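You operate a simulated robot arm through the tools that you are given. There is no shell and no other tool. Be economical: measure what you need, move in short steps, check, and stop when the job is done.

You are at the controls of a simulated two-armed robot. One attempt, no reset.

Task
Take the air freshener can and put it in the long grey tray. Put the yellow bundle on the left end of the front desk away in the long grey tray. Put the withdrawal holder that says "810" from the left end of the front desk on the green slip there. Switch the banding machine switch on. Take the orange bundle on the teller side of counter 24 and put it away on the teller side of counter 22. Switch the air wall switch off. Push the shelf cupboard left door shut. Take the black case and put it on the teller side of counter 21. Any order will do. Set down upright: air freshener can, withdrawal holder.

Only the result counts: the job must be done as asked and must still hold three seconds after the hand-in. Knocking over, shifting, dropping, spilling or breaking anything else fails it.

Robot
Two 7-joint arms with two-finger parallel grippers on one trunk, on a base that drives. Base frame: it is fixed to the floor where the robot stands at the start and does not move with it; the origin is under the middle of the robot, x ahead of it, y to its left, z up; the surface under the hand at the start is at about z = 750. Lengths are in mm, angles in rad, forces in N, time in s.
The left shoulder is at the start at [110, 169, 1486], the right one opposite. With the tool pointing down near the work surface each hand reaches from about 280 to 680 mm from the robot's upright axis, wherever it stands, measured 20 degrees to its own side. Places, roughly: air freshener can [500, 0, 750]; air wall switch [5900, 4800, 1200]; banding machine switch [6100, 500, 900]; black case (16x7x4 cm) [7000, -1400, 800]; long grey tray (71x19 cm) [1260, -2960, 760]; orange bundle [6500, 2500, 750]; shelf cupboard left door [3200, 4200, 300]; slip [3250, -250, 750]; teller side of counter 21 [6400, -1900, 800]; teller side of counter 22 [6400, -300, 800]; withdrawal holder [3250, 500, 750]; yellow bundle [3250, 0, 750]. Payload 1.57 kg a hand.
The TCP of each hand is the grasp point between the finger pads, 30 mm short of the fingertips. In the tool frame z runs along the fingers and y along their closing line. The gripper opens to 80 mm. The fingers are 17 mm wide and 12 mm thick; the gripper's body (40 by 82 mm) begins 80 mm behind the TCP.
Orientation is that of the tool frame in the base frame, as a unit quaternion [w, x, y, z]. With the fingers straight down and closing along the base's y, the tool's x points along the base's -x, its y along +y and its z along -z.

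Tools
- The arms move only by the tool step_arm. It takes "left_moves", "right_moves" or both (then of equal length, played together; a hand with none holds still); each is a list of rows, each a list of 3 entries, a list of its own where there are three numbers: the shift along the base's x, y, z in mm, then the turn, a rotation vector about the base's x, y, z in rad, then the finger opening in mm, from 0 to 80. In form: [[[x, y, z], [wx, wy, wz], hand], ...]. A call has 1 to 8 rows; each row is the pose to reach, as a shift and turn from the pose commanded when the call began. Each row takes 0.2 s and may step no farther than 50 mm and 0.15 rad from the row before; otherwise, or with a gripper value out of range, the whole call is refused. A pose out of reach is approached as far as the arm can. The call stops where the force on the tool passes 40 N (or 10 N more than at its start, if that is more) or the arm is blocked; 0.2 s more then pass. The fingers move at their own pace (about 72 mm/s each) and stop on an object; they squeeze with about 40 N. The grip force told is the motor's: it shows also when the fingers shut on nothing. Time passes only in rows, and 0.2 s behind the last, so rows that repeat a pose let the fingers close. The reply holds the time, the measured pose of the TCP, the force on the tool along the base axes, the opening and the grip force, in the units named above and with some noise, with the torque about the TCP (base axes, N m) and any sound that the robot's microphone picked up.
- Cameras (640 x 400 px; columns grow to the right, rows downward): "scene" is now at [152.2, -21, 1665]; the picture's right is [-0.26, -0.96, 0.00], its down [-0.78, 0.21, -0.59] and it looks along [0.57, -0.15, -0.81] (base axes); focal length 258 px, centre (320, 200). "left" rides on the left gripper at [72, 7, -122] in its tool frame; the picture's right is [-0.09, 1.00, 0.00], its down [-0.84, -0.08, -0.54] and it looks along [-0.54, -0.05, 0.84] (tool axes); focal length 238 px, centre (320, 200). "right" rides on the right gripper at [72, -7, -122] in its tool frame; the picture's right is [0.09, 1.00, 0.00], its down [-0.84, 0.08, -0.54] and it looks along [-0.54, 0.05, 0.84] (tool axes); focal length 238 px, centre (320, 200). There is no depth. A picture from a camera that has moved, and an enlarged one, comes with that camera's place and axes in the base frame and with its lens.
- capture(camera): a new picture of that camera. It takes no simulated time.
- move_column(by): slides the trunk up (or, below 0, down) by that many mm; the arms and the scene camera ride with it, the base frame stays. It gives what a move gives, with no picture.
- steer(legs): drives the robot by 1 to 6 legs, each [ahead, left, turn to the left] in mm, mm and rad, along the robot's own axes; the way and the turn of a leg run together, so that a leg with both is an arc; at most 1500 mm and 3.142 rad a leg. The arms and the cameras ride along, it lands a little off, and it stops where it bumps. It gives what a move gives.
- aim_head(pan, tilt): turns the head with the scene camera to pan (to the left, within 1.501 rad either way) and tilt (down, from -0.506 to 1.204), counted from straight ahead of the robot. It gives what a move gives.
- inspect(camera, box): a new picture of the part [left, top, right, bottom] of that camera's present view, enlarged. It takes no simulated time.
- job_done(): hands the job in; it is judged then, once.

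Go step by step. Nothing tells you exact positions but the pictures and the camera data: compare them with the known pose of the tool, close in by small moves and look again before you grip or let go. The budget is 196 turns and 176 pictures, counting those below and the enlarged ones. Unless the task says otherwise, let go and move clear before handing in, and close with one line.

The tools are called as a command line: name --argument value ..., lists and objects as JSON in quotes. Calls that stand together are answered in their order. step_arm: Moves the arms, as the interface text tells. Its arguments: {"type":"object","properties":{"left_moves":{"type":"array","items":{"type":"array"}},"right_moves":{"type":"array","items":{"type":"array"}}},"required":[]} The other tools are called the same way: move_column (by) slides the trunk up or down; steer (legs) drives the base; aim_head (pan, tilt) turns the head that bears the scene camera; capture (camera) takes a picture; inspect (camera, box) takes an enlarged picture of a part of a camera's view; job_done () hands the job in.

At the start:

```text
clock: 0.0
left_position: [673.8, 227.2, 1071.9]
left_ee_rot: [0.0, 0.0, 1.0, 0.0]
left_ft_force: [-0.8, -0.1, -0.6]
left_wrist_torque: [0.0, -0.04, 0.0]
left_grip_width: 80.2
left_finger_force: 0.0
right_position: [629.3, -332.5, 1098.7]
right_ee_rot: [-0.001, 0.001, 1.0, 0.0]
right_ft_force: [-0.2, -0.2, -0.2]
right_wrist_torque: [0.0, -0.03, 0.03]
right_grip_width: 80.0
right_finger_force: 0.2
trunk travel left (down, up): [-800.0, 90.0]
robot x, y, heading: [-2.2, -0.3, -0.004]
head pan, tilt: [-0.265, 0.944]
```

scene: 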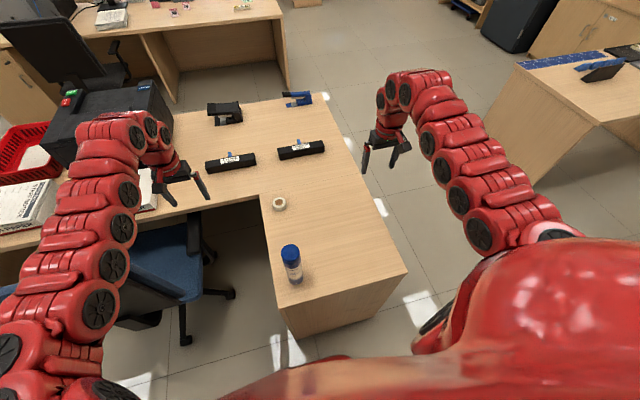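
right: 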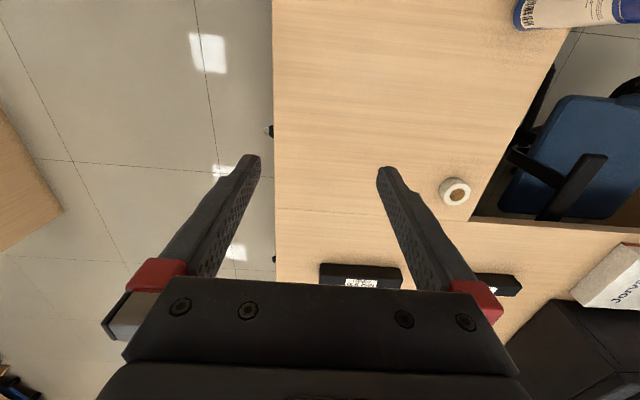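
left: 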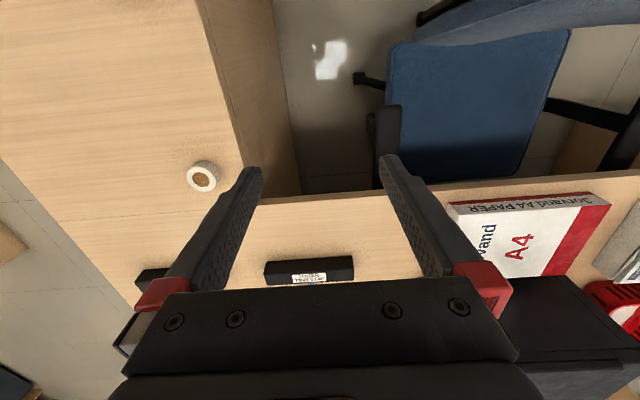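

I see the can on the desk end right ahead, at about x 490, y -10. Before moving, I'll look around to learn the layout.

aim_head --pan -1.2 --tilt 0.35

capture --camera "scene"

aim_head --pan -0.3 --tilt 0.35

capture --camera "scene"

aim_head --pan 0.7 --tilt 0.35

capture --camera "scene"

aim_head --pan 0.0 --tilt 1.1

capture --camera "scene"

```text
clock: 1.2
left_position: [673.3, 228.5, 1073.4]
left_ee_rot: [0.0, 0.0, 1.0, 0.0]
left_ft_force: [-0.2, -0.2, -1.1]
left_wrist_torque: [-0.03, -0.01, 0.02]
left_grip_width: 80.1
left_finger_force: 0.1
right_position: [629.0, -332.8, 1097.5]
right_ee_rot: [-0.001, 0.001, 1.0, 0.0]
right_ft_force: [0.8, 0.4, -0.1]
right_wrist_torque: [0.02, -0.02, 0.01]
right_grip_width: 79.9
right_finger_force: 0.1
trunk travel left (down, up): [-800.0, 90.0]
robot x, y, heading: [-0.2, 1.0, 0.001]
head pan, tilt: [-1.201, 0.351]
```

```text
172 pictures are left
camera scene: at [115.5, -88.6, 1715.7], right [-0.93, -0.36, 0.0], down [-0.12, 0.32, -0.94], along [0.34, -0.88, -0.34], focal length 258 px, centre (320, 200)
```

scene: 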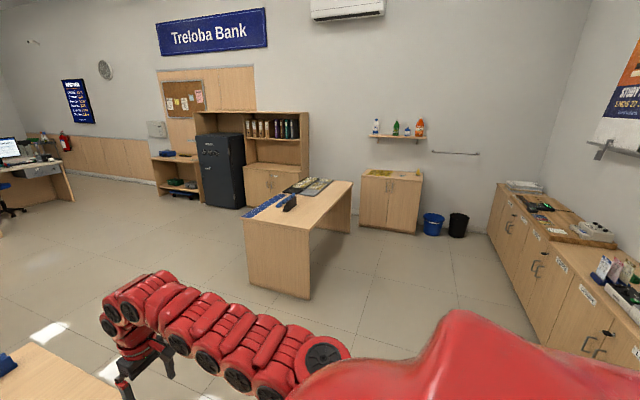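

```text
clock: 2.4
left_position: [673.8, 227.4, 1073.8]
left_ee_rot: [0.0, -0.001, 1.0, -0.001]
left_ft_force: [-0.2, -1.3, -0.1]
left_wrist_torque: [0.02, 0.0, -0.06]
left_grip_width: 80.1
left_finger_force: 0.1
right_position: [628.9, -332.1, 1098.9]
right_ee_rot: [0.0, 0.001, 1.0, 0.0]
right_ft_force: [-0.3, -0.4, -0.4]
right_wrist_torque: [-0.02, -0.04, -0.02]
right_grip_width: 80.1
right_finger_force: 0.0
trunk travel left (down, up): [-800.0, 90.0]
robot x, y, heading: [5.0, 0.4, 0.002]
head pan, tilt: [-0.3, 0.351]
```

```text
171 pictures are left
camera scene: at [170.7, -29.5, 1715.8], right [-0.3, -0.95, 0.0], down [-0.33, 0.1, -0.94], along [0.9, -0.28, -0.34], focal length 258 px, centre (320, 200)
```

scene: 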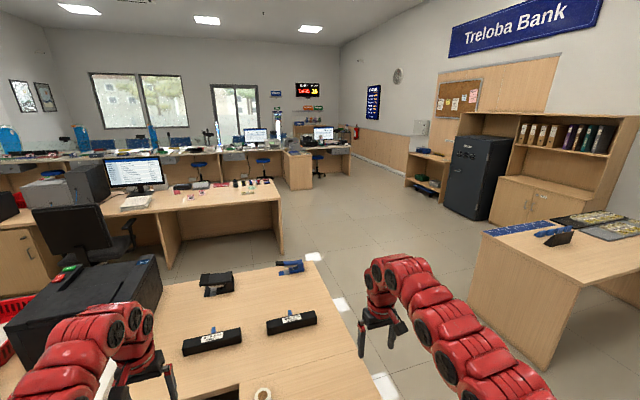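

```text
clock: 3.7
left_position: [673.9, 226.5, 1071.6]
left_ee_rot: [0.0, 0.0, 1.0, 0.001]
left_ft_force: [0.8, -0.3, -0.8]
left_wrist_torque: [-0.02, -0.04, -0.01]
left_grip_width: 80.1
left_finger_force: 0.0
right_position: [628.7, -332.5, 1097.0]
right_ee_rot: [0.001, 0.001, 1.0, 0.0]
right_ft_force: [0.6, 0.7, 0.2]
right_wrist_torque: [-0.02, 0.0, -0.04]
right_grip_width: 79.8
right_finger_force: 0.0
trunk travel left (down, up): [-800.0, 90.0]
robot x, y, heading: [-0.5, 1.6, 0.0]
head pan, tilt: [0.7, 0.351]
```

```text
170 pictures are left
camera scene: at [153.0, 58.1, 1715.8], right [0.64, -0.77, 0.0], down [-0.26, -0.22, -0.94], along [0.72, 0.6, -0.34], focal length 258 px, centre (320, 200)
```

scene: 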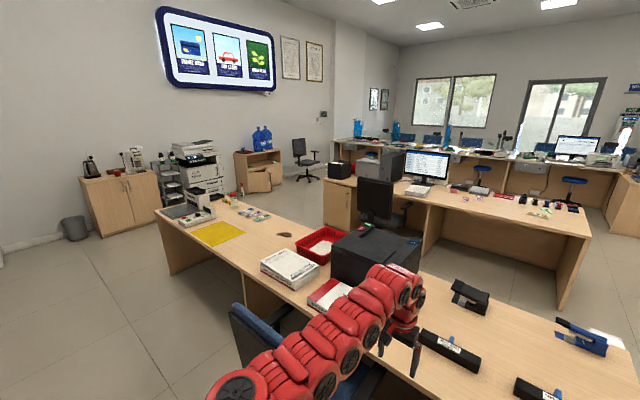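

```text
clock: 4.8
left_position: [672.6, 229.1, 1073.4]
left_ee_rot: [-0.001, 0.0, 1.0, 0.0]
left_ft_force: [-0.6, 0.6, -0.5]
left_wrist_torque: [0.02, -0.03, 0.02]
left_grip_width: 80.1
left_finger_force: 0.1
right_position: [628.9, -331.8, 1098.0]
right_ee_rot: [0.0, 0.001, 1.0, 0.0]
right_ft_force: [-0.1, -0.9, -0.4]
right_wrist_torque: [-0.01, 0.0, -0.01]
right_grip_width: 79.8
right_finger_force: 0.1
trunk travel left (down, up): [-800.0, 90.0]
robot x, y, heading: [0.4, -3.1, 0.001]
head pan, tilt: [0.0, 1.1]
```

```text
169 pictures are left
camera scene: at [145.0, -1.7, 1654.4], right [0.0, -1.0, 0.0], down [-0.89, 0.0, -0.45], along [0.45, 0.0, -0.89], focal length 258 px, centre (320, 200)
```

scene: 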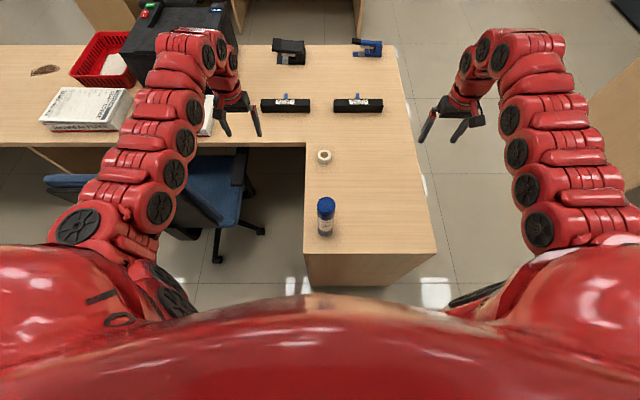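

The can stands at about [480, -19], with its top near z 970. I'll bring the right hand above it at the current height.

step_arm --right_moves '[[[-20, 45, 0], [0, 0, 0], 80], [[-40, 90, 0], [0, 0, 0], 80], [[-60, 135, 0], [0, 0, 0], 80], [[-80, 180, 0], [0, 0, 0], 80], [[-100, 225, 0], [0, 0, 0], 80], [[-120, 265, 0], [0, 0, 0], 80], [[-135, 290, 0], [0, 0, 0], 80], [[-149, 313, 0], [0, 0, 0], 80]]'

capture --camera "right"

capture --camera "scene"

```text
clock: 6.6
left_position: [674.7, 228.7, 1072.5]
left_ee_rot: [0.0, 0.0, 1.0, 0.0]
left_ft_force: [0.1, 0.0, -0.5]
left_wrist_torque: [0.02, -0.04, -0.03]
left_grip_width: 80.0
left_finger_force: 0.1
right_position: [622.4, -321.5, 1097.2]
right_ee_rot: [0.0, 0.001, 1.0, 0.0]
right_ft_force: [0.7, 0.3, -0.4]
right_wrist_torque: [0.02, 0.04, 0.0]
right_grip_width: 80.0
right_finger_force: 0.0
right hand out of reach, approached as far as the arm can: row 1, 2, 3, 4, 5, 6, 7, 8
trunk travel left (down, up): [-800.0, 90.0]
robot x, y, heading: [2.5, -1.6, -0.001]
head pan, tilt: [0.0, 1.1]
```

```text
168 pictures are left
camera right: at [552.0, -327.5, 1218.3], right [-0.09, 1.0, 0.0], down [0.84, 0.08, 0.54], along [0.54, 0.05, -0.84], focal length 238 px, centre (320, 200)
```

right: 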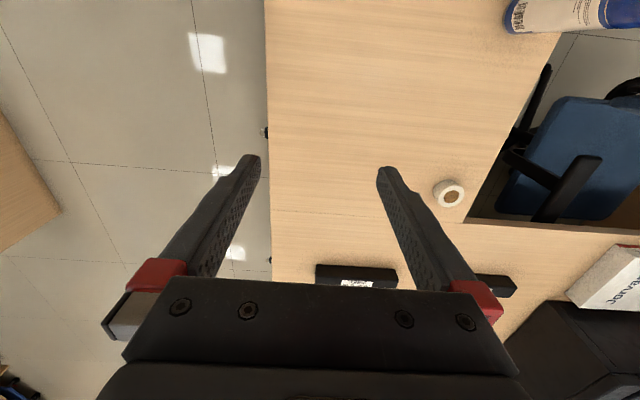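

```text
167 pictures are left
camera scene: at [144.9, -1.9, 1654.4], right [0.0, -1.0, 0.0], down [-0.89, 0.0, -0.45], along [0.45, 0.0, -0.89], focal length 258 px, centre (320, 200)
```

scene: 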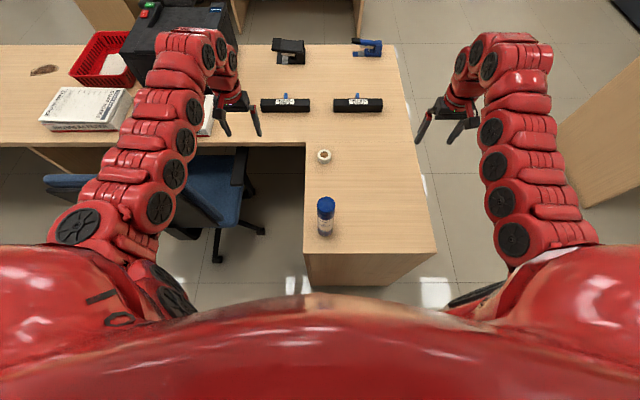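

The right hand can't reach inward at this height, so I'll raise the trunk and shift the base back and left. That puts the can at a comfortable radius.

move_column --by 85

steer --legs '[[-110, 200, 0]]'

step_arm --right_moves '[[[-5, 30, -30], [0, 0, 0], 80], [[-10, 60, -60], [0, 0, 0], 80], [[-15, 85, -90], [0, 0, 0], 80], [[-20, 110, -110], [0, 0, 0], 80]]'

capture --camera "right"

capture --camera "scene"

```text
clock: 7.8
left_position: [674.5, 228.1, 1157.7]
left_ee_rot: [0.001, 0.0, 1.0, 0.0]
left_ft_force: [0.5, -0.7, 0.6]
left_wrist_torque: [-0.01, 0.0, 0.02]
left_grip_width: 80.1
left_finger_force: 0.0
right_position: [623.2, -321.5, 1182.7]
right_ee_rot: [0.0, 0.0, 1.0, -0.001]
right_ft_force: [-0.6, 0.0, 0.0]
right_wrist_torque: [0.01, 0.02, 0.0]
right_grip_width: 79.8
right_finger_force: 0.0
trunk travel left (down, up): [-885.0, 5.0]
robot x, y, heading: [2.5, -1.9, -0.001]
head pan, tilt: [0.0, 1.1]
```

```text
clock: 9.5
left_position: [566.7, 422.9, 1157.6]
left_ee_rot: [-0.002, 0.001, 1.0, 0.001]
left_ft_force: [-0.3, -0.1, 0.0]
left_wrist_torque: [0.04, 0.01, 0.04]
left_grip_width: 80.0
left_finger_force: 0.0
right_position: [515.3, -126.6, 1181.8]
right_ee_rot: [-0.001, 0.002, 1.0, 0.0]
right_ft_force: [-0.4, 0.3, 0.1]
right_wrist_torque: [0.05, -0.03, 0.0]
right_grip_width: 80.0
right_finger_force: 0.1
trunk travel left (down, up): [-885.0, 5.0]
robot x, y, heading: [-107.1, 199.9, -0.003]
head pan, tilt: [0.0, 1.1]
```

```text
clock: 10.5
left_position: [566.5, 423.7, 1157.8]
left_ee_rot: [-0.001, 0.001, 1.0, 0.0]
left_ft_force: [-0.9, -0.5, -0.6]
left_wrist_torque: [-0.04, 0.0, 0.01]
left_grip_width: 80.0
left_finger_force: 0.1
right_position: [494.8, -14.6, 1074.1]
right_ee_rot: [-0.001, 0.002, 1.0, 0.0]
right_ft_force: [0.7, -0.5, 0.3]
right_wrist_torque: [-0.01, 0.06, 0.04]
right_grip_width: 79.9
right_finger_force: 0.1
right hand out of reach, approached as far as the arm can: row 1, 2
trunk travel left (down, up): [-885.0, 5.0]
robot x, y, heading: [-111.5, 194.7, -0.0]
head pan, tilt: [0.0, 1.1]
```

```text
166 pictures are left
camera right: at [423.1, -21.7, 1193.9], right [-0.09, 1.0, 0.0], down [0.84, 0.08, 0.54], along [0.54, 0.05, -0.84], focal length 238 px, centre (320, 200)
```

right: 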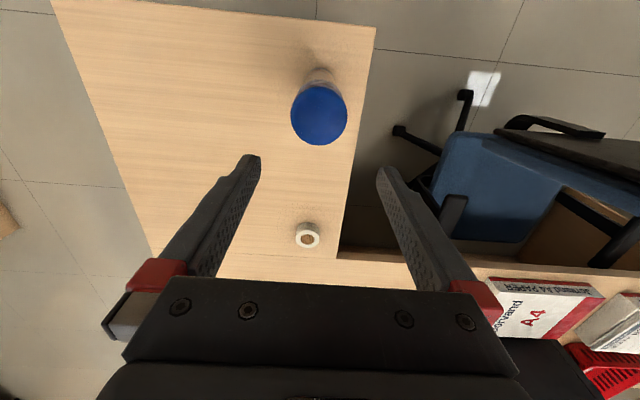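

```text
165 pictures are left
camera scene: at [36.7, 194.9, 1739.3], right [0.0, -1.0, 0.0], down [-0.89, 0.0, -0.45], along [0.45, 0.0, -0.89], focal length 258 px, centre (320, 200)
```

scene: 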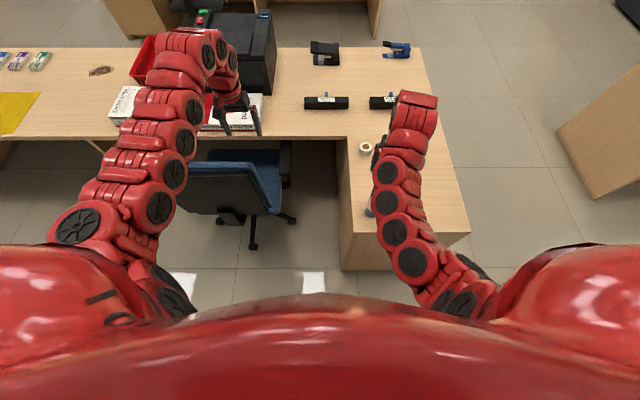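

The can cap is centred near [482, -17] with its top at about z 955. I'll centre the hand on it and lower to about z 905.

step_arm --right_moves '[[[-13, -2, 0], [0, 0, 0], 80], [[-13, -2, -40], [0, 0, 0], 80], [[-13, -2, -80], [0, 0, 0], 80]]'

capture --camera "right"

```text
clock: 11.3
left_position: [565.6, 423.5, 1158.6]
left_ee_rot: [-0.001, 0.001, 1.0, -0.001]
left_ft_force: [0.3, -0.1, 0.1]
left_wrist_torque: [-0.02, 0.0, -0.02]
left_grip_width: 80.0
left_finger_force: 0.1
right_position: [479.8, -17.2, 994.1]
right_ee_rot: [0.0, 0.003, 1.0, 0.0]
right_ft_force: [0.2, -0.4, -1.1]
right_wrist_torque: [-0.02, -0.02, 0.0]
right_grip_width: 80.1
right_finger_force: 0.1
trunk travel left (down, up): [-885.0, 5.0]
robot x, y, heading: [-108.5, 193.4, -0.005]
head pan, tilt: [0.0, 1.1]
```

```text
164 pictures are left
camera right: at [409.6, -23.6, 1114.4], right [-0.09, 1.0, 0.0], down [0.84, 0.07, 0.54], along [0.54, 0.05, -0.84], focal length 238 px, centre (320, 200)
```

right: 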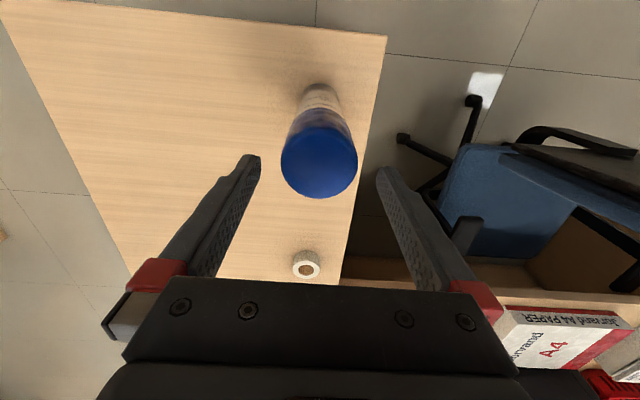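

Triangulation gives the cap top at [479, -17, 955], so the hand is centred. I'll go down and grip.

step_arm --right_moves '[[[-1, 0, -45], [0, 0, 0], 80], [[-1, 0, -89], [0, 0, 0], 80], [[-1, 0, -89], [0, 0, 0], 40], [[-1, 0, -89], [0, 0, 0], 40]]'

capture --camera "right"

```text
clock: 12.3
left_position: [566.3, 423.8, 1157.2]
left_ee_rot: [0.0, 0.001, 1.0, 0.0]
left_ft_force: [-0.1, -0.2, -0.3]
left_wrist_torque: [0.01, 0.04, 0.01]
left_grip_width: 79.8
left_finger_force: 0.1
right_position: [478.3, -17.9, 901.4]
right_ee_rot: [-0.002, 0.002, 1.0, 0.0]
right_ft_force: [1.1, 0.6, -0.3]
right_wrist_torque: [-0.01, 0.01, -0.01]
right_grip_width: 56.1
right_finger_force: 35.1
trunk travel left (down, up): [-885.0, 5.0]
robot x, y, heading: [-109.7, 196.1, -0.002]
head pan, tilt: [0.0, 1.1]
```

```text
163 pictures are left
camera right: at [406.5, -23.4, 1023.7], right [-0.09, 1.0, 0.0], down [0.84, 0.07, 0.54], along [0.54, 0.05, -0.84], focal length 238 px, centre (320, 200)
```

right: 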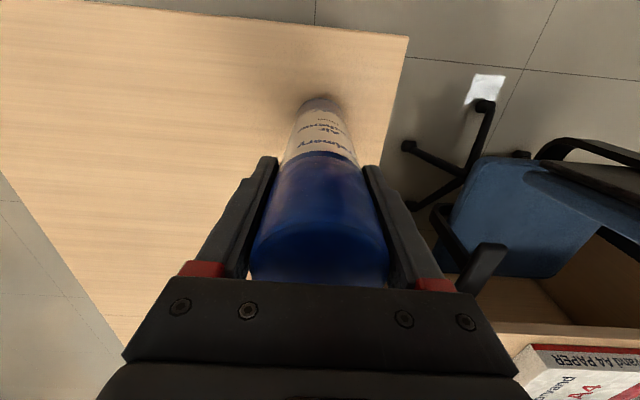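

The can is gripped at 56 mm. I'll lift it, back off and strafe right toward the tray's desk, then look.

step_arm --right_moves '[[[0, 0, 40], [0, 0, 0], 40], [[0, 0, 80], [0, 0, 0], 40], [[0, 0, 120], [0, 0, 0], 40]]'

steer --legs '[[-150, 0, 0], [0, -1500, 0], [0, -1500, 0]]'

aim_head --pan 0.0 --tilt 0.6

capture --camera "scene"

capture --camera "right"

```text
clock: 13.1
left_position: [563.4, 424.6, 1157.8]
left_ee_rot: [0.0, 0.0, 1.0, 0.0]
left_ft_force: [-0.6, 0.2, -0.1]
left_wrist_torque: [-0.01, 0.01, -0.02]
left_grip_width: 79.9
left_finger_force: 0.0
right_position: [480.0, -16.2, 1022.7]
right_ee_rot: [-0.001, 0.001, 1.0, 0.001]
right_ft_force: [-0.7, 0.6, -2.4]
right_wrist_torque: [-0.01, -0.03, -0.01]
right_grip_width: 56.2
right_finger_force: 39.9
trunk travel left (down, up): [-885.0, 5.0]
robot x, y, heading: [-106.9, 198.6, -0.006]
head pan, tilt: [0.0, 1.1]
```

```text
clock: 28.5
left_position: [438.8, -2561.2, 1158.4]
left_ee_rot: [0.0, -0.005, 1.0, -0.001]
left_ft_force: [-0.7, 0.2, 0.4]
left_wrist_torque: [0.02, 0.0, 0.01]
left_grip_width: 79.9
left_finger_force: 0.0
right_position: [359.9, -3003.1, 1021.9]
right_ee_rot: [0.0, -0.006, 1.0, -0.001]
right_ft_force: [-0.2, -0.1, -2.7]
right_wrist_torque: [-0.02, 0.0, 0.01]
right_grip_width: 56.3
right_finger_force: 39.7
trunk travel left (down, up): [-885.0, 5.0]
robot x, y, heading: [-232.0, -2798.9, 0.012]
head pan, tilt: [0.0, 1.1]
```

```text
clock: 29.4
left_position: [439.6, -2560.3, 1158.6]
left_ee_rot: [0.0, -0.006, 1.0, -0.001]
left_ft_force: [-0.8, -0.6, 0.6]
left_wrist_torque: [0.01, -0.02, 0.04]
left_grip_width: 80.3
left_finger_force: 0.0
right_position: [359.7, -3001.9, 1021.2]
right_ee_rot: [-0.001, -0.004, 1.0, 0.0]
right_ft_force: [0.3, 0.2, -2.9]
right_wrist_torque: [-0.03, 0.0, 0.04]
right_grip_width: 56.2
right_finger_force: 39.9
trunk travel left (down, up): [-885.0, 5.0]
robot x, y, heading: [-229.6, -2799.0, 0.013]
head pan, tilt: [0.0, 0.6]
```

```text
162 pictures are left
camera scene: at [-61.8, -2796.3, 1777.9], right [0.01, -1.0, 0.0], down [-0.57, -0.01, -0.82], along [0.82, 0.01, -0.57], focal length 258 px, centre (320, 200)
```

scene: 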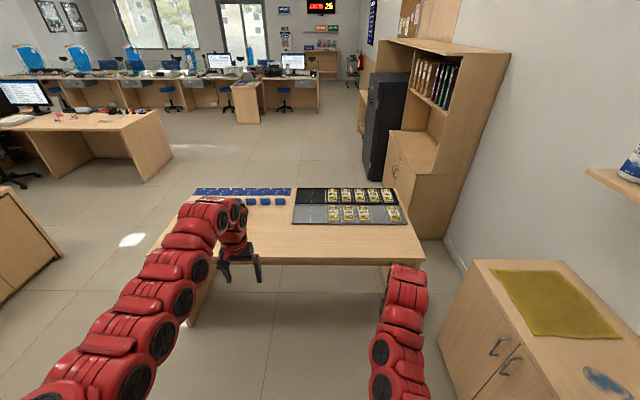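

```text
161 pictures are left
camera right: at [288.4, -3009.3, 1142.9], right [-0.1, 0.99, 0.0], down [0.84, 0.09, 0.54], along [0.54, 0.06, -0.84], focal length 238 px, centre (320, 200)
```

right: 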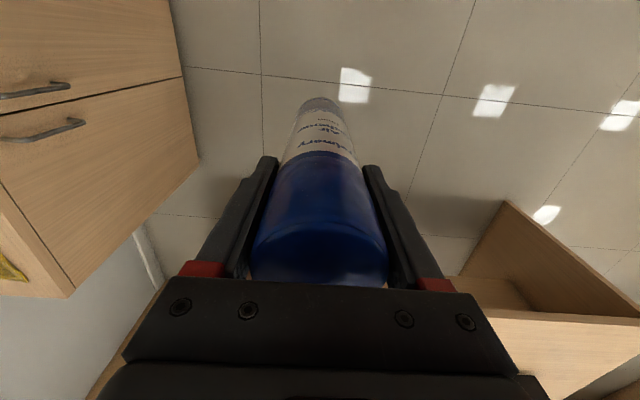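

Two trays lie on this desk, a black one farther away and a grey one nearer. I'll enlarge the view.

inspect --camera "scene" --box '[180, 170, 420, 270]'

```text
2.67 times, centred on (300, 220) of scene
camera zoom: at [-61.8, -2796.3, 1777.9], right [0.01, -1.0, 0.0], down [-0.57, -0.01, -0.82], along [0.82, 0.01, -0.57], focal length 688 px, centre (373, 147)
```

zoom: 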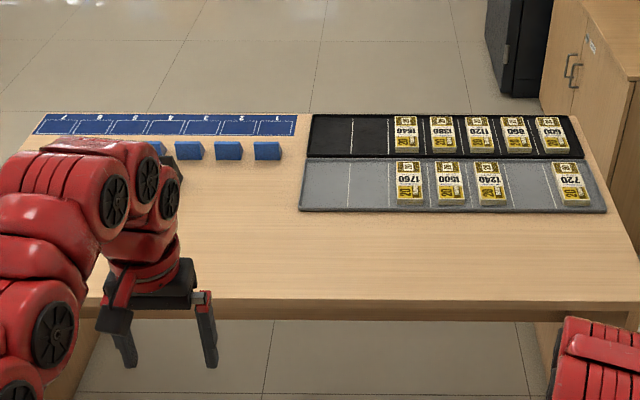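

The grey tray spans x 1145–1340 and y -3315 to -2610, in seven slots. The leftmost two and the sixth are empty. The can goes in the leftmost slot, about [1250, -2662], so I'll drive closer.

steer --legs '[[400, 320, -0.013], [380, 0, 0]]'

aim_head --pan -0.25 --tilt 1.0

capture --camera "scene"

capture --camera "right"

```text
clock: 34.4
left_position: [1212.2, -2259.7, 1158.5]
left_ee_rot: [0.0, 0.003, 1.0, 0.0]
left_ft_force: [-0.3, -0.1, 0.4]
left_wrist_torque: [0.01, 0.0, 0.01]
left_grip_width: 79.8
left_finger_force: 0.1
right_position: [1125.9, -2700.1, 1023.7]
right_ee_rot: [0.0, 0.004, 1.0, 0.0]
right_ft_force: [-0.8, 0.4, -3.0]
right_wrist_torque: [0.01, 0.01, 0.0]
right_grip_width: 56.3
right_finger_force: 40.3
trunk travel left (down, up): [-885.0, 5.0]
robot x, y, heading: [537.5, -2486.9, -0.005]
head pan, tilt: [0.0, 0.6]
```

```text
clock: 35.3
left_position: [1212.3, -2260.2, 1157.7]
left_ee_rot: [-0.001, 0.003, 1.0, 0.0]
left_ft_force: [-0.2, 1.3, -0.7]
left_wrist_torque: [0.0, 0.0, -0.02]
left_grip_width: 79.9
left_finger_force: 0.1
right_position: [1125.5, -2700.2, 1022.3]
right_ee_rot: [-0.001, 0.003, 1.0, 0.0]
right_ft_force: [-0.4, -0.3, -2.2]
right_wrist_torque: [0.01, 0.04, -0.03]
right_grip_width: 56.2
right_finger_force: 39.9
trunk travel left (down, up): [-885.0, 5.0]
robot x, y, heading: [539.3, -2486.2, -0.004]
head pan, tilt: [-0.25, 1.0]
```

```text
159 pictures are left
camera scene: at [687.1, -2504.5, 1746.0], right [-0.25, -0.97, 0.0], down [-0.81, 0.21, -0.54], along [0.52, -0.14, -0.84], focal length 258 px, centre (320, 200)
```

scene: 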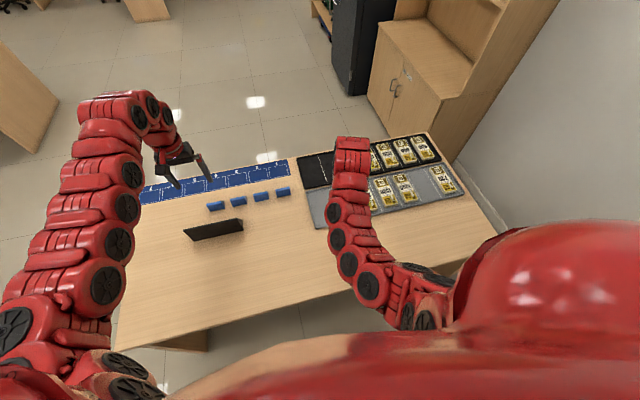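

```text
158 pictures are left
camera right: at [1054.7, -2705.9, 1142.7], right [-0.09, 1.0, 0.0], down [0.84, 0.07, 0.54], along [0.54, 0.05, -0.84], focal length 238 px, centre (320, 200)
```

right: 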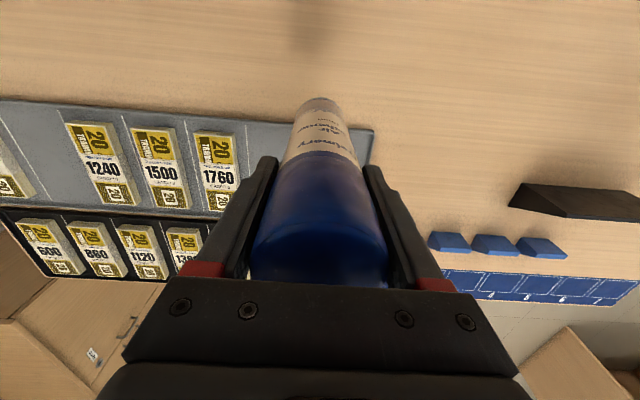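

I'll extend the right hand over the leftmost slot at [1253, -2662], staying at this height.

step_arm --right_moves '[[[40, 12, 0], [0, 0, 0], 40], [[80, 24, 0], [0, 0, 0], 40], [[110, 36, 0], [0, 0, 0], 40], [[126, 38, 0], [0, 0, 0], 40]]'

capture --camera "right"

```text
clock: 36.3
left_position: [1214.0, -2259.2, 1157.7]
left_ee_rot: [-0.001, 0.003, 1.0, 0.0]
left_ft_force: [-0.7, 0.8, 0.6]
left_wrist_torque: [0.01, 0.0, 0.03]
left_grip_width: 80.1
left_finger_force: 0.0
right_position: [1240.5, -2664.0, 1019.6]
right_ee_rot: [-0.002, 0.004, 1.0, 0.001]
right_ft_force: [-0.7, 0.4, -3.2]
right_wrist_torque: [0.0, 0.01, -0.01]
right_grip_width: 56.1
right_finger_force: 40.1
right hand out of reach, approached as far as the arm can: row 4
trunk travel left (down, up): [-885.0, 5.0]
robot x, y, heading: [535.9, -2484.3, -0.005]
head pan, tilt: [-0.25, 1.0]
```

```text
157 pictures are left
camera right: at [1169.9, -2669.2, 1139.9], right [-0.08, 1.0, 0.0], down [0.84, 0.07, 0.54], along [0.54, 0.05, -0.84], focal length 238 px, centre (320, 200)
```

right: 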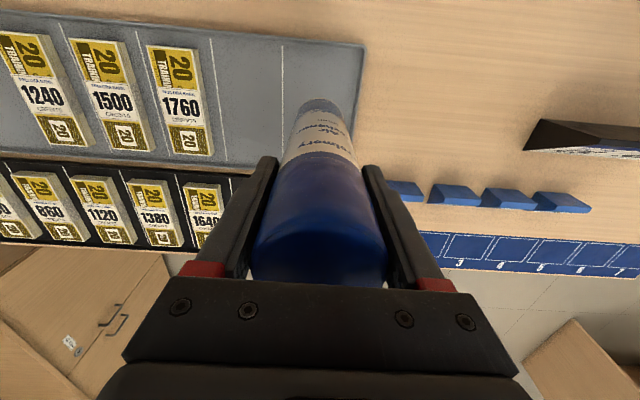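

The hand is above the slot at [1240, -2664]. I'll lower by the trunk first to gain reach, then check.

move_column --by -85

step_arm --right_moves '[[[3, 2, -8], [0, 0, 0], 40], [[5, 2, -12], [0, 0, 0], 40]]'

capture --camera "right"

```text
clock: 37.5
left_position: [1211.7, -2259.9, 1073.4]
left_ee_rot: [0.0, 0.003, 1.0, 0.0]
left_ft_force: [0.0, -0.3, 0.0]
left_wrist_torque: [-0.02, 0.02, 0.01]
left_grip_width: 79.9
left_finger_force: 0.1
right_position: [1240.4, -2663.7, 934.7]
right_ee_rot: [-0.001, 0.003, 1.0, 0.0]
right_ft_force: [-0.5, -0.6, -2.5]
right_wrist_torque: [-0.01, -0.02, 0.0]
right_grip_width: 56.5
right_finger_force: 39.9
trunk travel left (down, up): [-800.0, 90.0]
robot x, y, heading: [535.8, -2483.3, -0.006]
head pan, tilt: [-0.25, 1.0]
```

```text
clock: 38.1
left_position: [1211.3, -2260.8, 1073.3]
left_ee_rot: [0.0, 0.002, 1.0, -0.001]
left_ft_force: [0.4, -0.4, 0.6]
left_wrist_torque: [0.0, -0.03, -0.01]
left_grip_width: 79.8
left_finger_force: 0.0
right_position: [1240.0, -2664.1, 934.8]
right_ee_rot: [-0.001, 0.003, 1.0, 0.0]
right_ft_force: [0.6, -0.8, -4.3]
right_wrist_torque: [0.01, 0.01, 0.02]
right_grip_width: 56.3
right_finger_force: 40.1
right hand out of reach, approached as far as the arm can: row 1, 2
trunk travel left (down, up): [-800.0, 90.0]
robot x, y, heading: [537.0, -2490.4, -0.003]
head pan, tilt: [-0.25, 1.0]
```

```text
156 pictures are left
camera right: at [1169.6, -2669.5, 1055.1], right [-0.09, 1.0, 0.0], down [0.84, 0.07, 0.54], along [0.54, 0.05, -0.84], focal length 238 px, centre (320, 200)
```

right: 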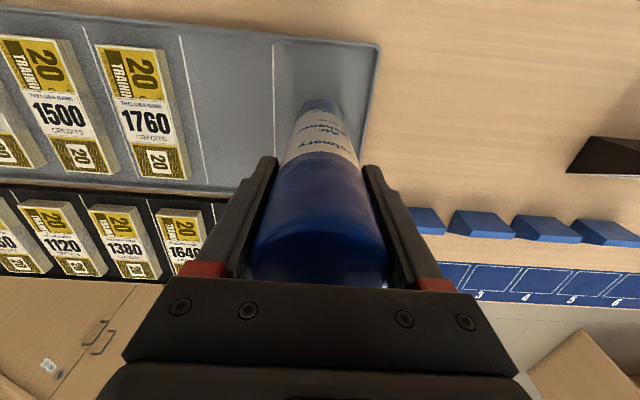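

The can is inside the slot. I'll lower gently with the trunk until it touches.

move_column --by -18

move_column --by -3

capture --camera "right"

```text
clock: 38.7
left_position: [1212.4, -2259.2, 1054.9]
left_ee_rot: [0.0, 0.003, 1.0, -0.001]
left_ft_force: [-0.2, -1.1, -0.1]
left_wrist_torque: [-0.01, 0.0, -0.02]
left_grip_width: 80.0
left_finger_force: 0.0
right_position: [1242.7, -2663.8, 916.0]
right_ee_rot: [-0.001, 0.004, 1.0, 0.0]
right_ft_force: [0.8, 0.2, -2.9]
right_wrist_torque: [0.02, -0.01, -0.03]
right_grip_width: 56.3
right_finger_force: 40.4
trunk travel left (down, up): [-782.0, 108.0]
robot x, y, heading: [536.6, -2485.1, -0.0]
head pan, tilt: [-0.25, 1.0]
```

```text
clock: 39.2
left_position: [1212.2, -2259.9, 1051.2]
left_ee_rot: [-0.001, 0.002, 1.0, -0.001]
left_ft_force: [0.0, 0.2, 0.5]
left_wrist_torque: [0.01, -0.04, 0.02]
left_grip_width: 80.1
left_finger_force: 0.0
right_position: [1241.3, -2664.2, 912.8]
right_ee_rot: [-0.002, 0.004, 1.0, 0.0]
right_ft_force: [0.2, 0.5, -2.7]
right_wrist_torque: [0.0, -0.01, 0.01]
right_grip_width: 56.0
right_finger_force: 39.5
trunk travel left (down, up): [-779.0, 111.0]
robot x, y, heading: [537.3, -2485.4, -0.003]
head pan, tilt: [-0.25, 1.0]
```

```text
155 pictures are left
camera right: at [1169.9, -2669.4, 1033.9], right [-0.09, 1.0, 0.0], down [0.84, 0.07, 0.54], along [0.54, 0.05, -0.84], focal length 238 px, centre (320, 200)
```

right: 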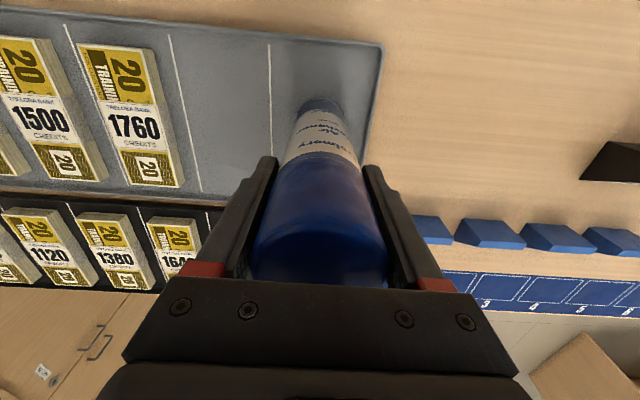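

Still no contact, so I'll go on in 3 mm steps.

move_column --by -3

move_column --by -2

move_column --by -2

```text
clock: 39.8
left_position: [1213.5, -2261.4, 1048.6]
left_ee_rot: [0.0, 0.003, 1.0, 0.0]
left_ft_force: [0.1, -1.2, -0.3]
left_wrist_torque: [0.0, -0.01, 0.02]
left_grip_width: 80.1
left_finger_force: 0.1
right_position: [1241.7, -2663.8, 909.7]
right_ee_rot: [-0.002, 0.003, 1.0, 0.001]
right_ft_force: [0.2, 0.3, -2.9]
right_wrist_torque: [-0.02, 0.02, 0.05]
right_grip_width: 56.0
right_finger_force: 40.4
trunk travel left (down, up): [-776.0, 114.0]
robot x, y, heading: [539.9, -2480.8, -0.005]
head pan, tilt: [-0.25, 1.0]
```

```text
clock: 40.3
left_position: [1212.5, -2259.4, 1046.7]
left_ee_rot: [-0.001, 0.002, 1.0, 0.0]
left_ft_force: [1.4, -0.5, -0.3]
left_wrist_torque: [0.0, -0.01, 0.04]
left_grip_width: 80.0
left_finger_force: 0.1
right_position: [1241.2, -2665.0, 908.0]
right_ee_rot: [-0.002, 0.003, 1.0, 0.0]
right_ft_force: [-0.6, 0.5, -2.3]
right_wrist_torque: [-0.03, 0.03, -0.01]
right_grip_width: 56.2
right_finger_force: 40.6
trunk travel left (down, up): [-774.0, 116.0]
robot x, y, heading: [537.1, -2482.6, -0.004]
head pan, tilt: [-0.25, 1.0]
```

```text
clock: 40.8
left_position: [1211.1, -2260.4, 1045.9]
left_ee_rot: [-0.001, 0.003, 1.0, 0.0]
left_ft_force: [-0.3, -0.2, 0.2]
left_wrist_torque: [0.02, 0.0, 0.0]
left_grip_width: 79.8
left_finger_force: 0.0
right_position: [1240.5, -2663.9, 907.7]
right_ee_rot: [0.0, 0.004, 1.0, 0.0]
right_ft_force: [-0.3, 0.0, 5.8]
right_wrist_torque: [0.01, 0.0, 0.05]
right_grip_width: 56.1
right_finger_force: 40.0
trunk travel left (down, up): [-772.0, 118.0]
robot x, y, heading: [533.0, -2487.3, -0.008]
head pan, tilt: [-0.25, 1.0]
```

There's contact at +5.8 N. I'll open the fingers and raise clear.

step_arm --right_moves '[[[0, 0, 0], [0, 0, 0], 80], [[0, 0, 0], [0, 0, 0], 80], [[0, 0, 0], [0, 0, 0], 80]]'

move_column --by 118

capture --camera "right"

```text
clock: 41.6
left_position: [1212.1, -2259.4, 1044.2]
left_ee_rot: [0.0, 0.003, 1.0, 0.0]
left_ft_force: [-0.4, 0.3, 0.2]
left_wrist_torque: [-0.03, -0.02, -0.01]
left_grip_width: 79.9
left_finger_force: 0.2
right_position: [1241.6, -2663.5, 907.3]
right_ee_rot: [-0.001, 0.004, 1.0, 0.0]
right_ft_force: [0.5, -0.9, 0.6]
right_wrist_torque: [0.03, -0.01, 0.01]
right_grip_width: 80.3
right_finger_force: 0.0
trunk travel left (down, up): [-772.0, 118.0]
robot x, y, heading: [533.6, -2484.2, -0.005]
head pan, tilt: [-0.25, 1.0]
```

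```text
clock: 43.1
left_position: [1212.5, -2260.4, 1163.2]
left_ee_rot: [-0.001, 0.003, 1.0, 0.0]
left_ft_force: [0.0, 0.0, 0.1]
left_wrist_torque: [0.01, 0.01, 0.03]
left_grip_width: 80.0
left_finger_force: 0.1
right_position: [1241.6, -2663.9, 1024.4]
right_ee_rot: [-0.001, 0.003, 1.0, 0.0]
right_ft_force: [0.2, 0.5, -0.3]
right_wrist_torque: [-0.01, -0.02, -0.04]
right_grip_width: 80.1
right_finger_force: 0.0
trunk travel left (down, up): [-890.0, 0.0]
robot x, y, heading: [539.7, -2485.5, -0.007]
head pan, tilt: [-0.25, 1.0]
```

```text
154 pictures are left
camera right: at [1169.6, -2669.3, 1145.0], right [-0.09, 1.0, 0.0], down [0.84, 0.07, 0.54], along [0.54, 0.05, -0.84], focal length 238 px, centre (320, 200)
```

right: 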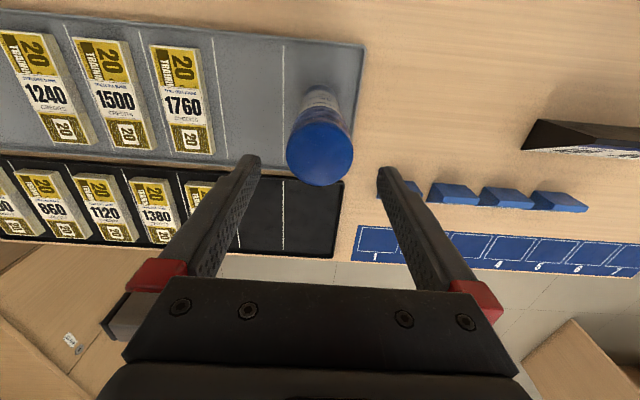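

The can stands upright in the leftmost slot. Next I'll drive to the front desk and look at its items.

steer --legs '[[-120, 0, 0], [0, 1350, 0], [1500, 0, 0], [200, 0, 0], [0, 1100, 0]]'

aim_head --pan 0.0 --tilt 0.7

capture --camera "scene"

```text
clock: 64.3
left_position: [2801.5, 213.9, 1163.4]
left_ee_rot: [0.0, -0.012, 1.0, 0.0]
left_ft_force: [0.2, 0.2, 0.2]
left_wrist_torque: [-0.02, 0.01, 0.0]
left_grip_width: 79.9
left_finger_force: 0.1
right_position: [2841.0, -188.8, 1024.8]
right_ee_rot: [-0.001, -0.011, 1.0, 0.0]
right_ft_force: [0.6, -0.9, 0.2]
right_wrist_torque: [0.03, 0.01, -0.01]
right_grip_width: 79.9
right_finger_force: 0.0
trunk travel left (down, up): [-890.0, 0.0]
robot x, y, heading: [2136.5, -28.0, 0.023]
head pan, tilt: [-0.25, 1.0]
```

```text
clock: 65.1
left_position: [2802.1, 215.0, 1163.2]
left_ee_rot: [0.0, -0.012, 1.0, 0.0]
left_ft_force: [-0.7, -0.2, -0.3]
left_wrist_torque: [0.02, 0.0, -0.02]
left_grip_width: 79.9
left_finger_force: 0.0
right_position: [2841.1, -188.5, 1025.1]
right_ee_rot: [-0.001, -0.01, 1.0, 0.0]
right_ft_force: [-0.1, 0.5, -0.6]
right_wrist_torque: [0.0, 0.02, 0.02]
right_grip_width: 80.0
right_finger_force: 0.2
trunk travel left (down, up): [-890.0, 0.0]
robot x, y, heading: [2135.5, -29.0, 0.026]
head pan, tilt: [0.0, 0.7]
```

```text
153 pictures are left
camera scene: at [2300.0, -26.6, 1774.3], right [0.02, -1.0, 0.0], down [-0.64, -0.01, -0.76], along [0.76, 0.02, -0.64], focal length 258 px, centre (320, 200)
```

scene: 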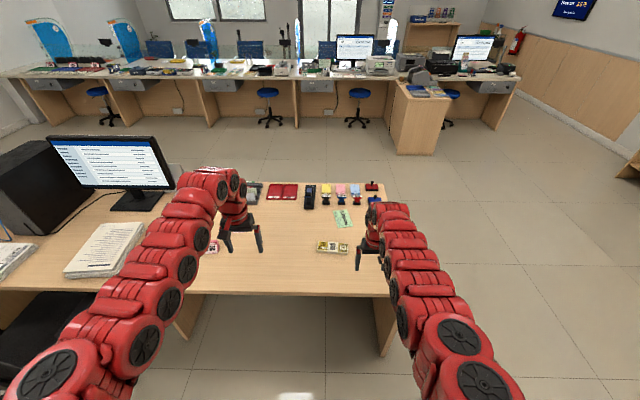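

inspect --camera "scene" --box '[230, 165, 400, 271]'

inspect --camera "scene" --box '[160, 30, 520, 160]'

capture --camera "left"

capture --camera "right"

```text
3.76 times, centred on (315, 218) of scene
camera zoom: at [2300.0, -26.6, 1774.3], right [0.02, -1.0, 0.0], down [-0.64, -0.01, -0.76], along [0.76, 0.02, -0.64], focal length 971 px, centre (339, 132)
```

zoom: 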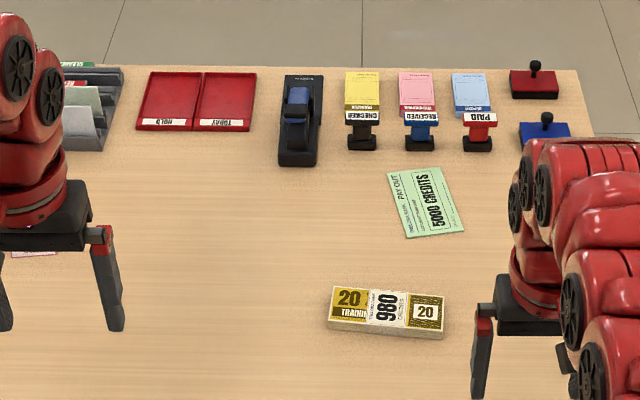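

```text
1.78 times, centred on (340, 95) of scene
camera zoom: at [2300.0, -26.6, 1774.3], right [0.02, -1.0, 0.0], down [-0.64, -0.01, -0.76], along [0.76, 0.02, -0.64], focal length 459 px, centre (284, 387)
```

zoom: 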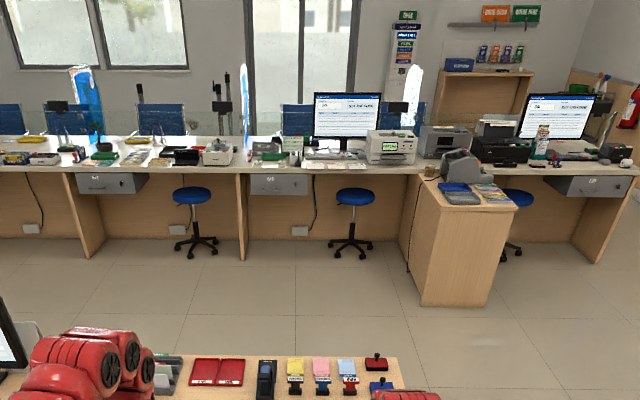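

```text
150 pictures are left
camera left: at [2729.5, 220.5, 1285.9], right [0.07, 1.0, 0.0], down [0.84, -0.06, 0.54], along [0.54, -0.04, -0.84], focal length 238 px, centre (320, 200)
```

left: 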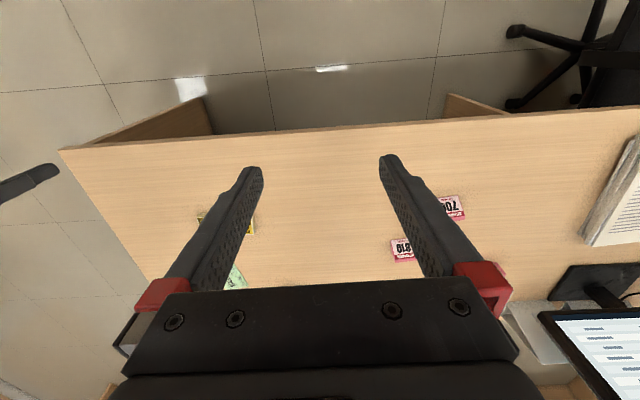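

```text
149 pictures are left
camera right: at [2770.3, -195.9, 1145.2], right [-0.11, 0.99, 0.0], down [0.84, 0.09, 0.54], along [0.54, 0.06, -0.84], focal length 238 px, centre (320, 200)
```

right: 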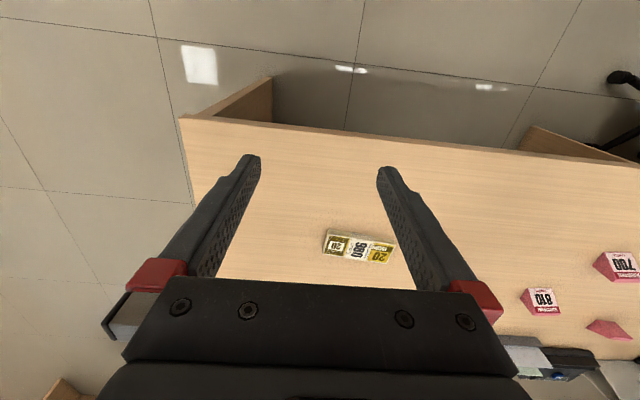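

The yellow bundle reads "980" and fits the empty sixth slot, between 720 and 1240. It lies at about [3125, -72]. The "810" holder is near [3250, 420] and the green slip near [3355, -130]. I'll move to a stance that reaches both objects.

steer --legs '[[200, 190, -0.025], [190, 0, 0]]'

aim_head --pan 0.3 --tilt 1.0

capture --camera "scene"

capture --camera "left"

capture --camera "right"

```text
clock: 68.2
left_position: [3198.0, 385.5, 1164.4]
left_ee_rot: [0.001, 0.004, 1.0, 0.0]
left_ft_force: [-1.1, 1.0, 1.2]
left_wrist_torque: [0.01, -0.03, -0.01]
left_grip_width: 80.1
left_finger_force: 0.1
right_position: [3225.4, -20.4, 1026.6]
right_ee_rot: [0.0, 0.006, 1.0, 0.0]
right_ft_force: [0.5, 0.2, 0.9]
right_wrist_torque: [0.01, -0.03, 0.0]
right_grip_width: 80.1
right_finger_force: 0.2
trunk travel left (down, up): [-890.0, 0.0]
robot x, y, heading: [2523.0, 166.0, -0.008]
head pan, tilt: [0.0, 0.7]
```

```text
clock: 69.0
left_position: [3201.6, 385.4, 1162.2]
left_ee_rot: [-0.001, 0.005, 1.0, 0.0]
left_ft_force: [0.6, 0.5, -0.2]
left_wrist_torque: [0.0, -0.04, 0.01]
left_grip_width: 80.0
left_finger_force: 0.0
right_position: [3227.6, -18.7, 1024.3]
right_ee_rot: [-0.002, 0.006, 1.0, 0.0]
right_ft_force: [0.9, 0.2, 0.5]
right_wrist_torque: [0.01, 0.02, -0.03]
right_grip_width: 79.9
right_finger_force: 0.2
trunk travel left (down, up): [-890.0, 0.0]
robot x, y, heading: [2524.8, 164.0, -0.006]
head pan, tilt: [0.3, 1.0]
```

```text
148 pictures are left
camera scene: at [2674.4, 180.5, 1750.9], right [0.29, -0.96, 0.0], down [-0.81, -0.24, -0.54], along [0.52, 0.15, -0.84], focal length 258 px, centre (320, 200)
```

scene: 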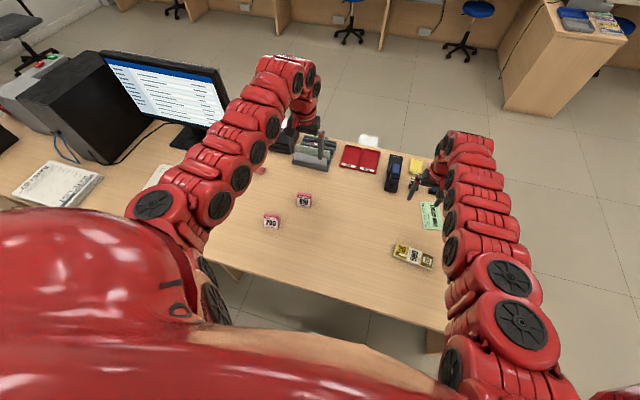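

```text
147 pictures are left
camera left: at [3128.9, 393.3, 1285.3], right [0.1, 0.99, 0.0], down [0.84, -0.09, 0.54], along [0.54, -0.05, -0.84], focal length 238 px, centre (320, 200)
```

left: 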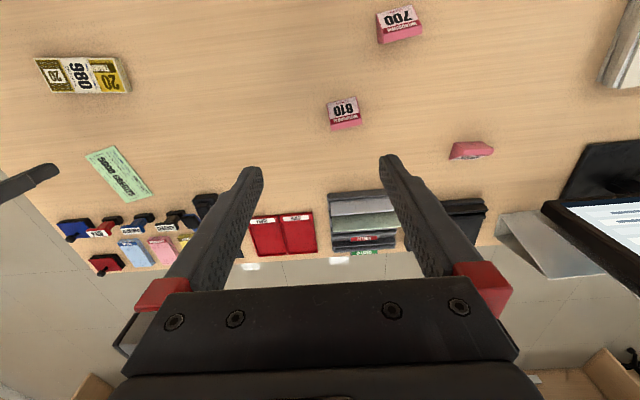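

```text
146 pictures are left
camera right: at [3156.6, -24.2, 1144.5], right [-0.08, 1.0, 0.0], down [0.84, 0.07, 0.54], along [0.54, 0.04, -0.84], focal length 238 px, centre (320, 200)
```

right: 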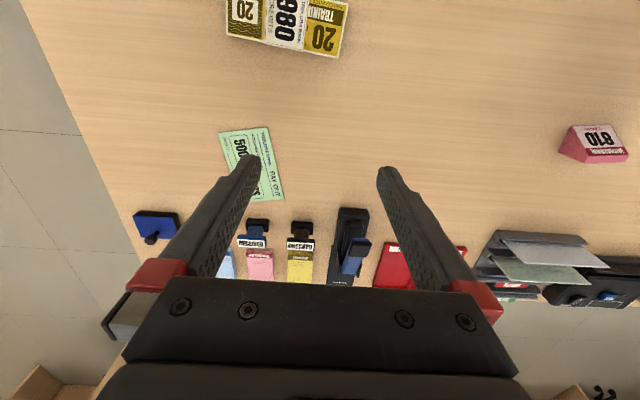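

Let me read the holders enlarged.

inspect --camera "left" --box '[300, 0, 520, 170]'

inspect --camera "right" --box '[520, 100, 640, 180]'

inspect --camera "scene" --box '[230, 120, 450, 280]'

```text
2.35 times, centred on (410, 85) of left
camera zoom: at [3128.9, 393.3, 1285.3], right [0.1, 0.99, 0.0], down [0.84, -0.09, 0.54], along [0.54, -0.05, -0.84], focal length 561 px, centre (108, 471)
```

zoom: 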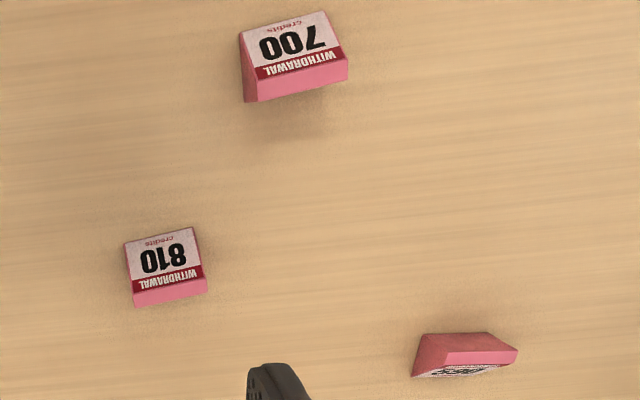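

```text
5.00 times, centred on (580, 140) of right
camera zoom: at [3156.6, -24.2, 1144.5], right [-0.08, 1.0, 0.0], down [0.84, 0.07, 0.54], along [0.54, 0.04, -0.84], focal length 1192 px, centre (-980, 500)
```

zoom: 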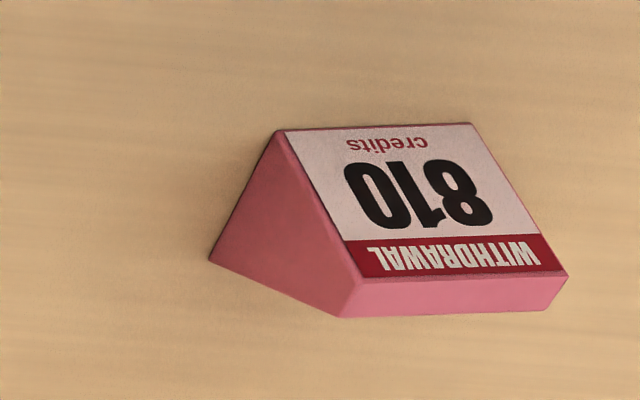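

```text
2.50 times, centred on (340, 200) of scene
camera zoom: at [2674.4, 180.5, 1750.9], right [0.29, -0.96, 0.0], down [-0.81, -0.24, -0.54], along [0.52, 0.15, -0.84], focal length 645 px, centre (270, 200)
```

zoom: 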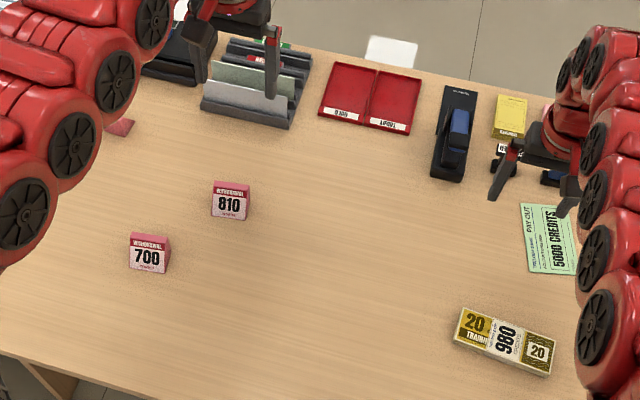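

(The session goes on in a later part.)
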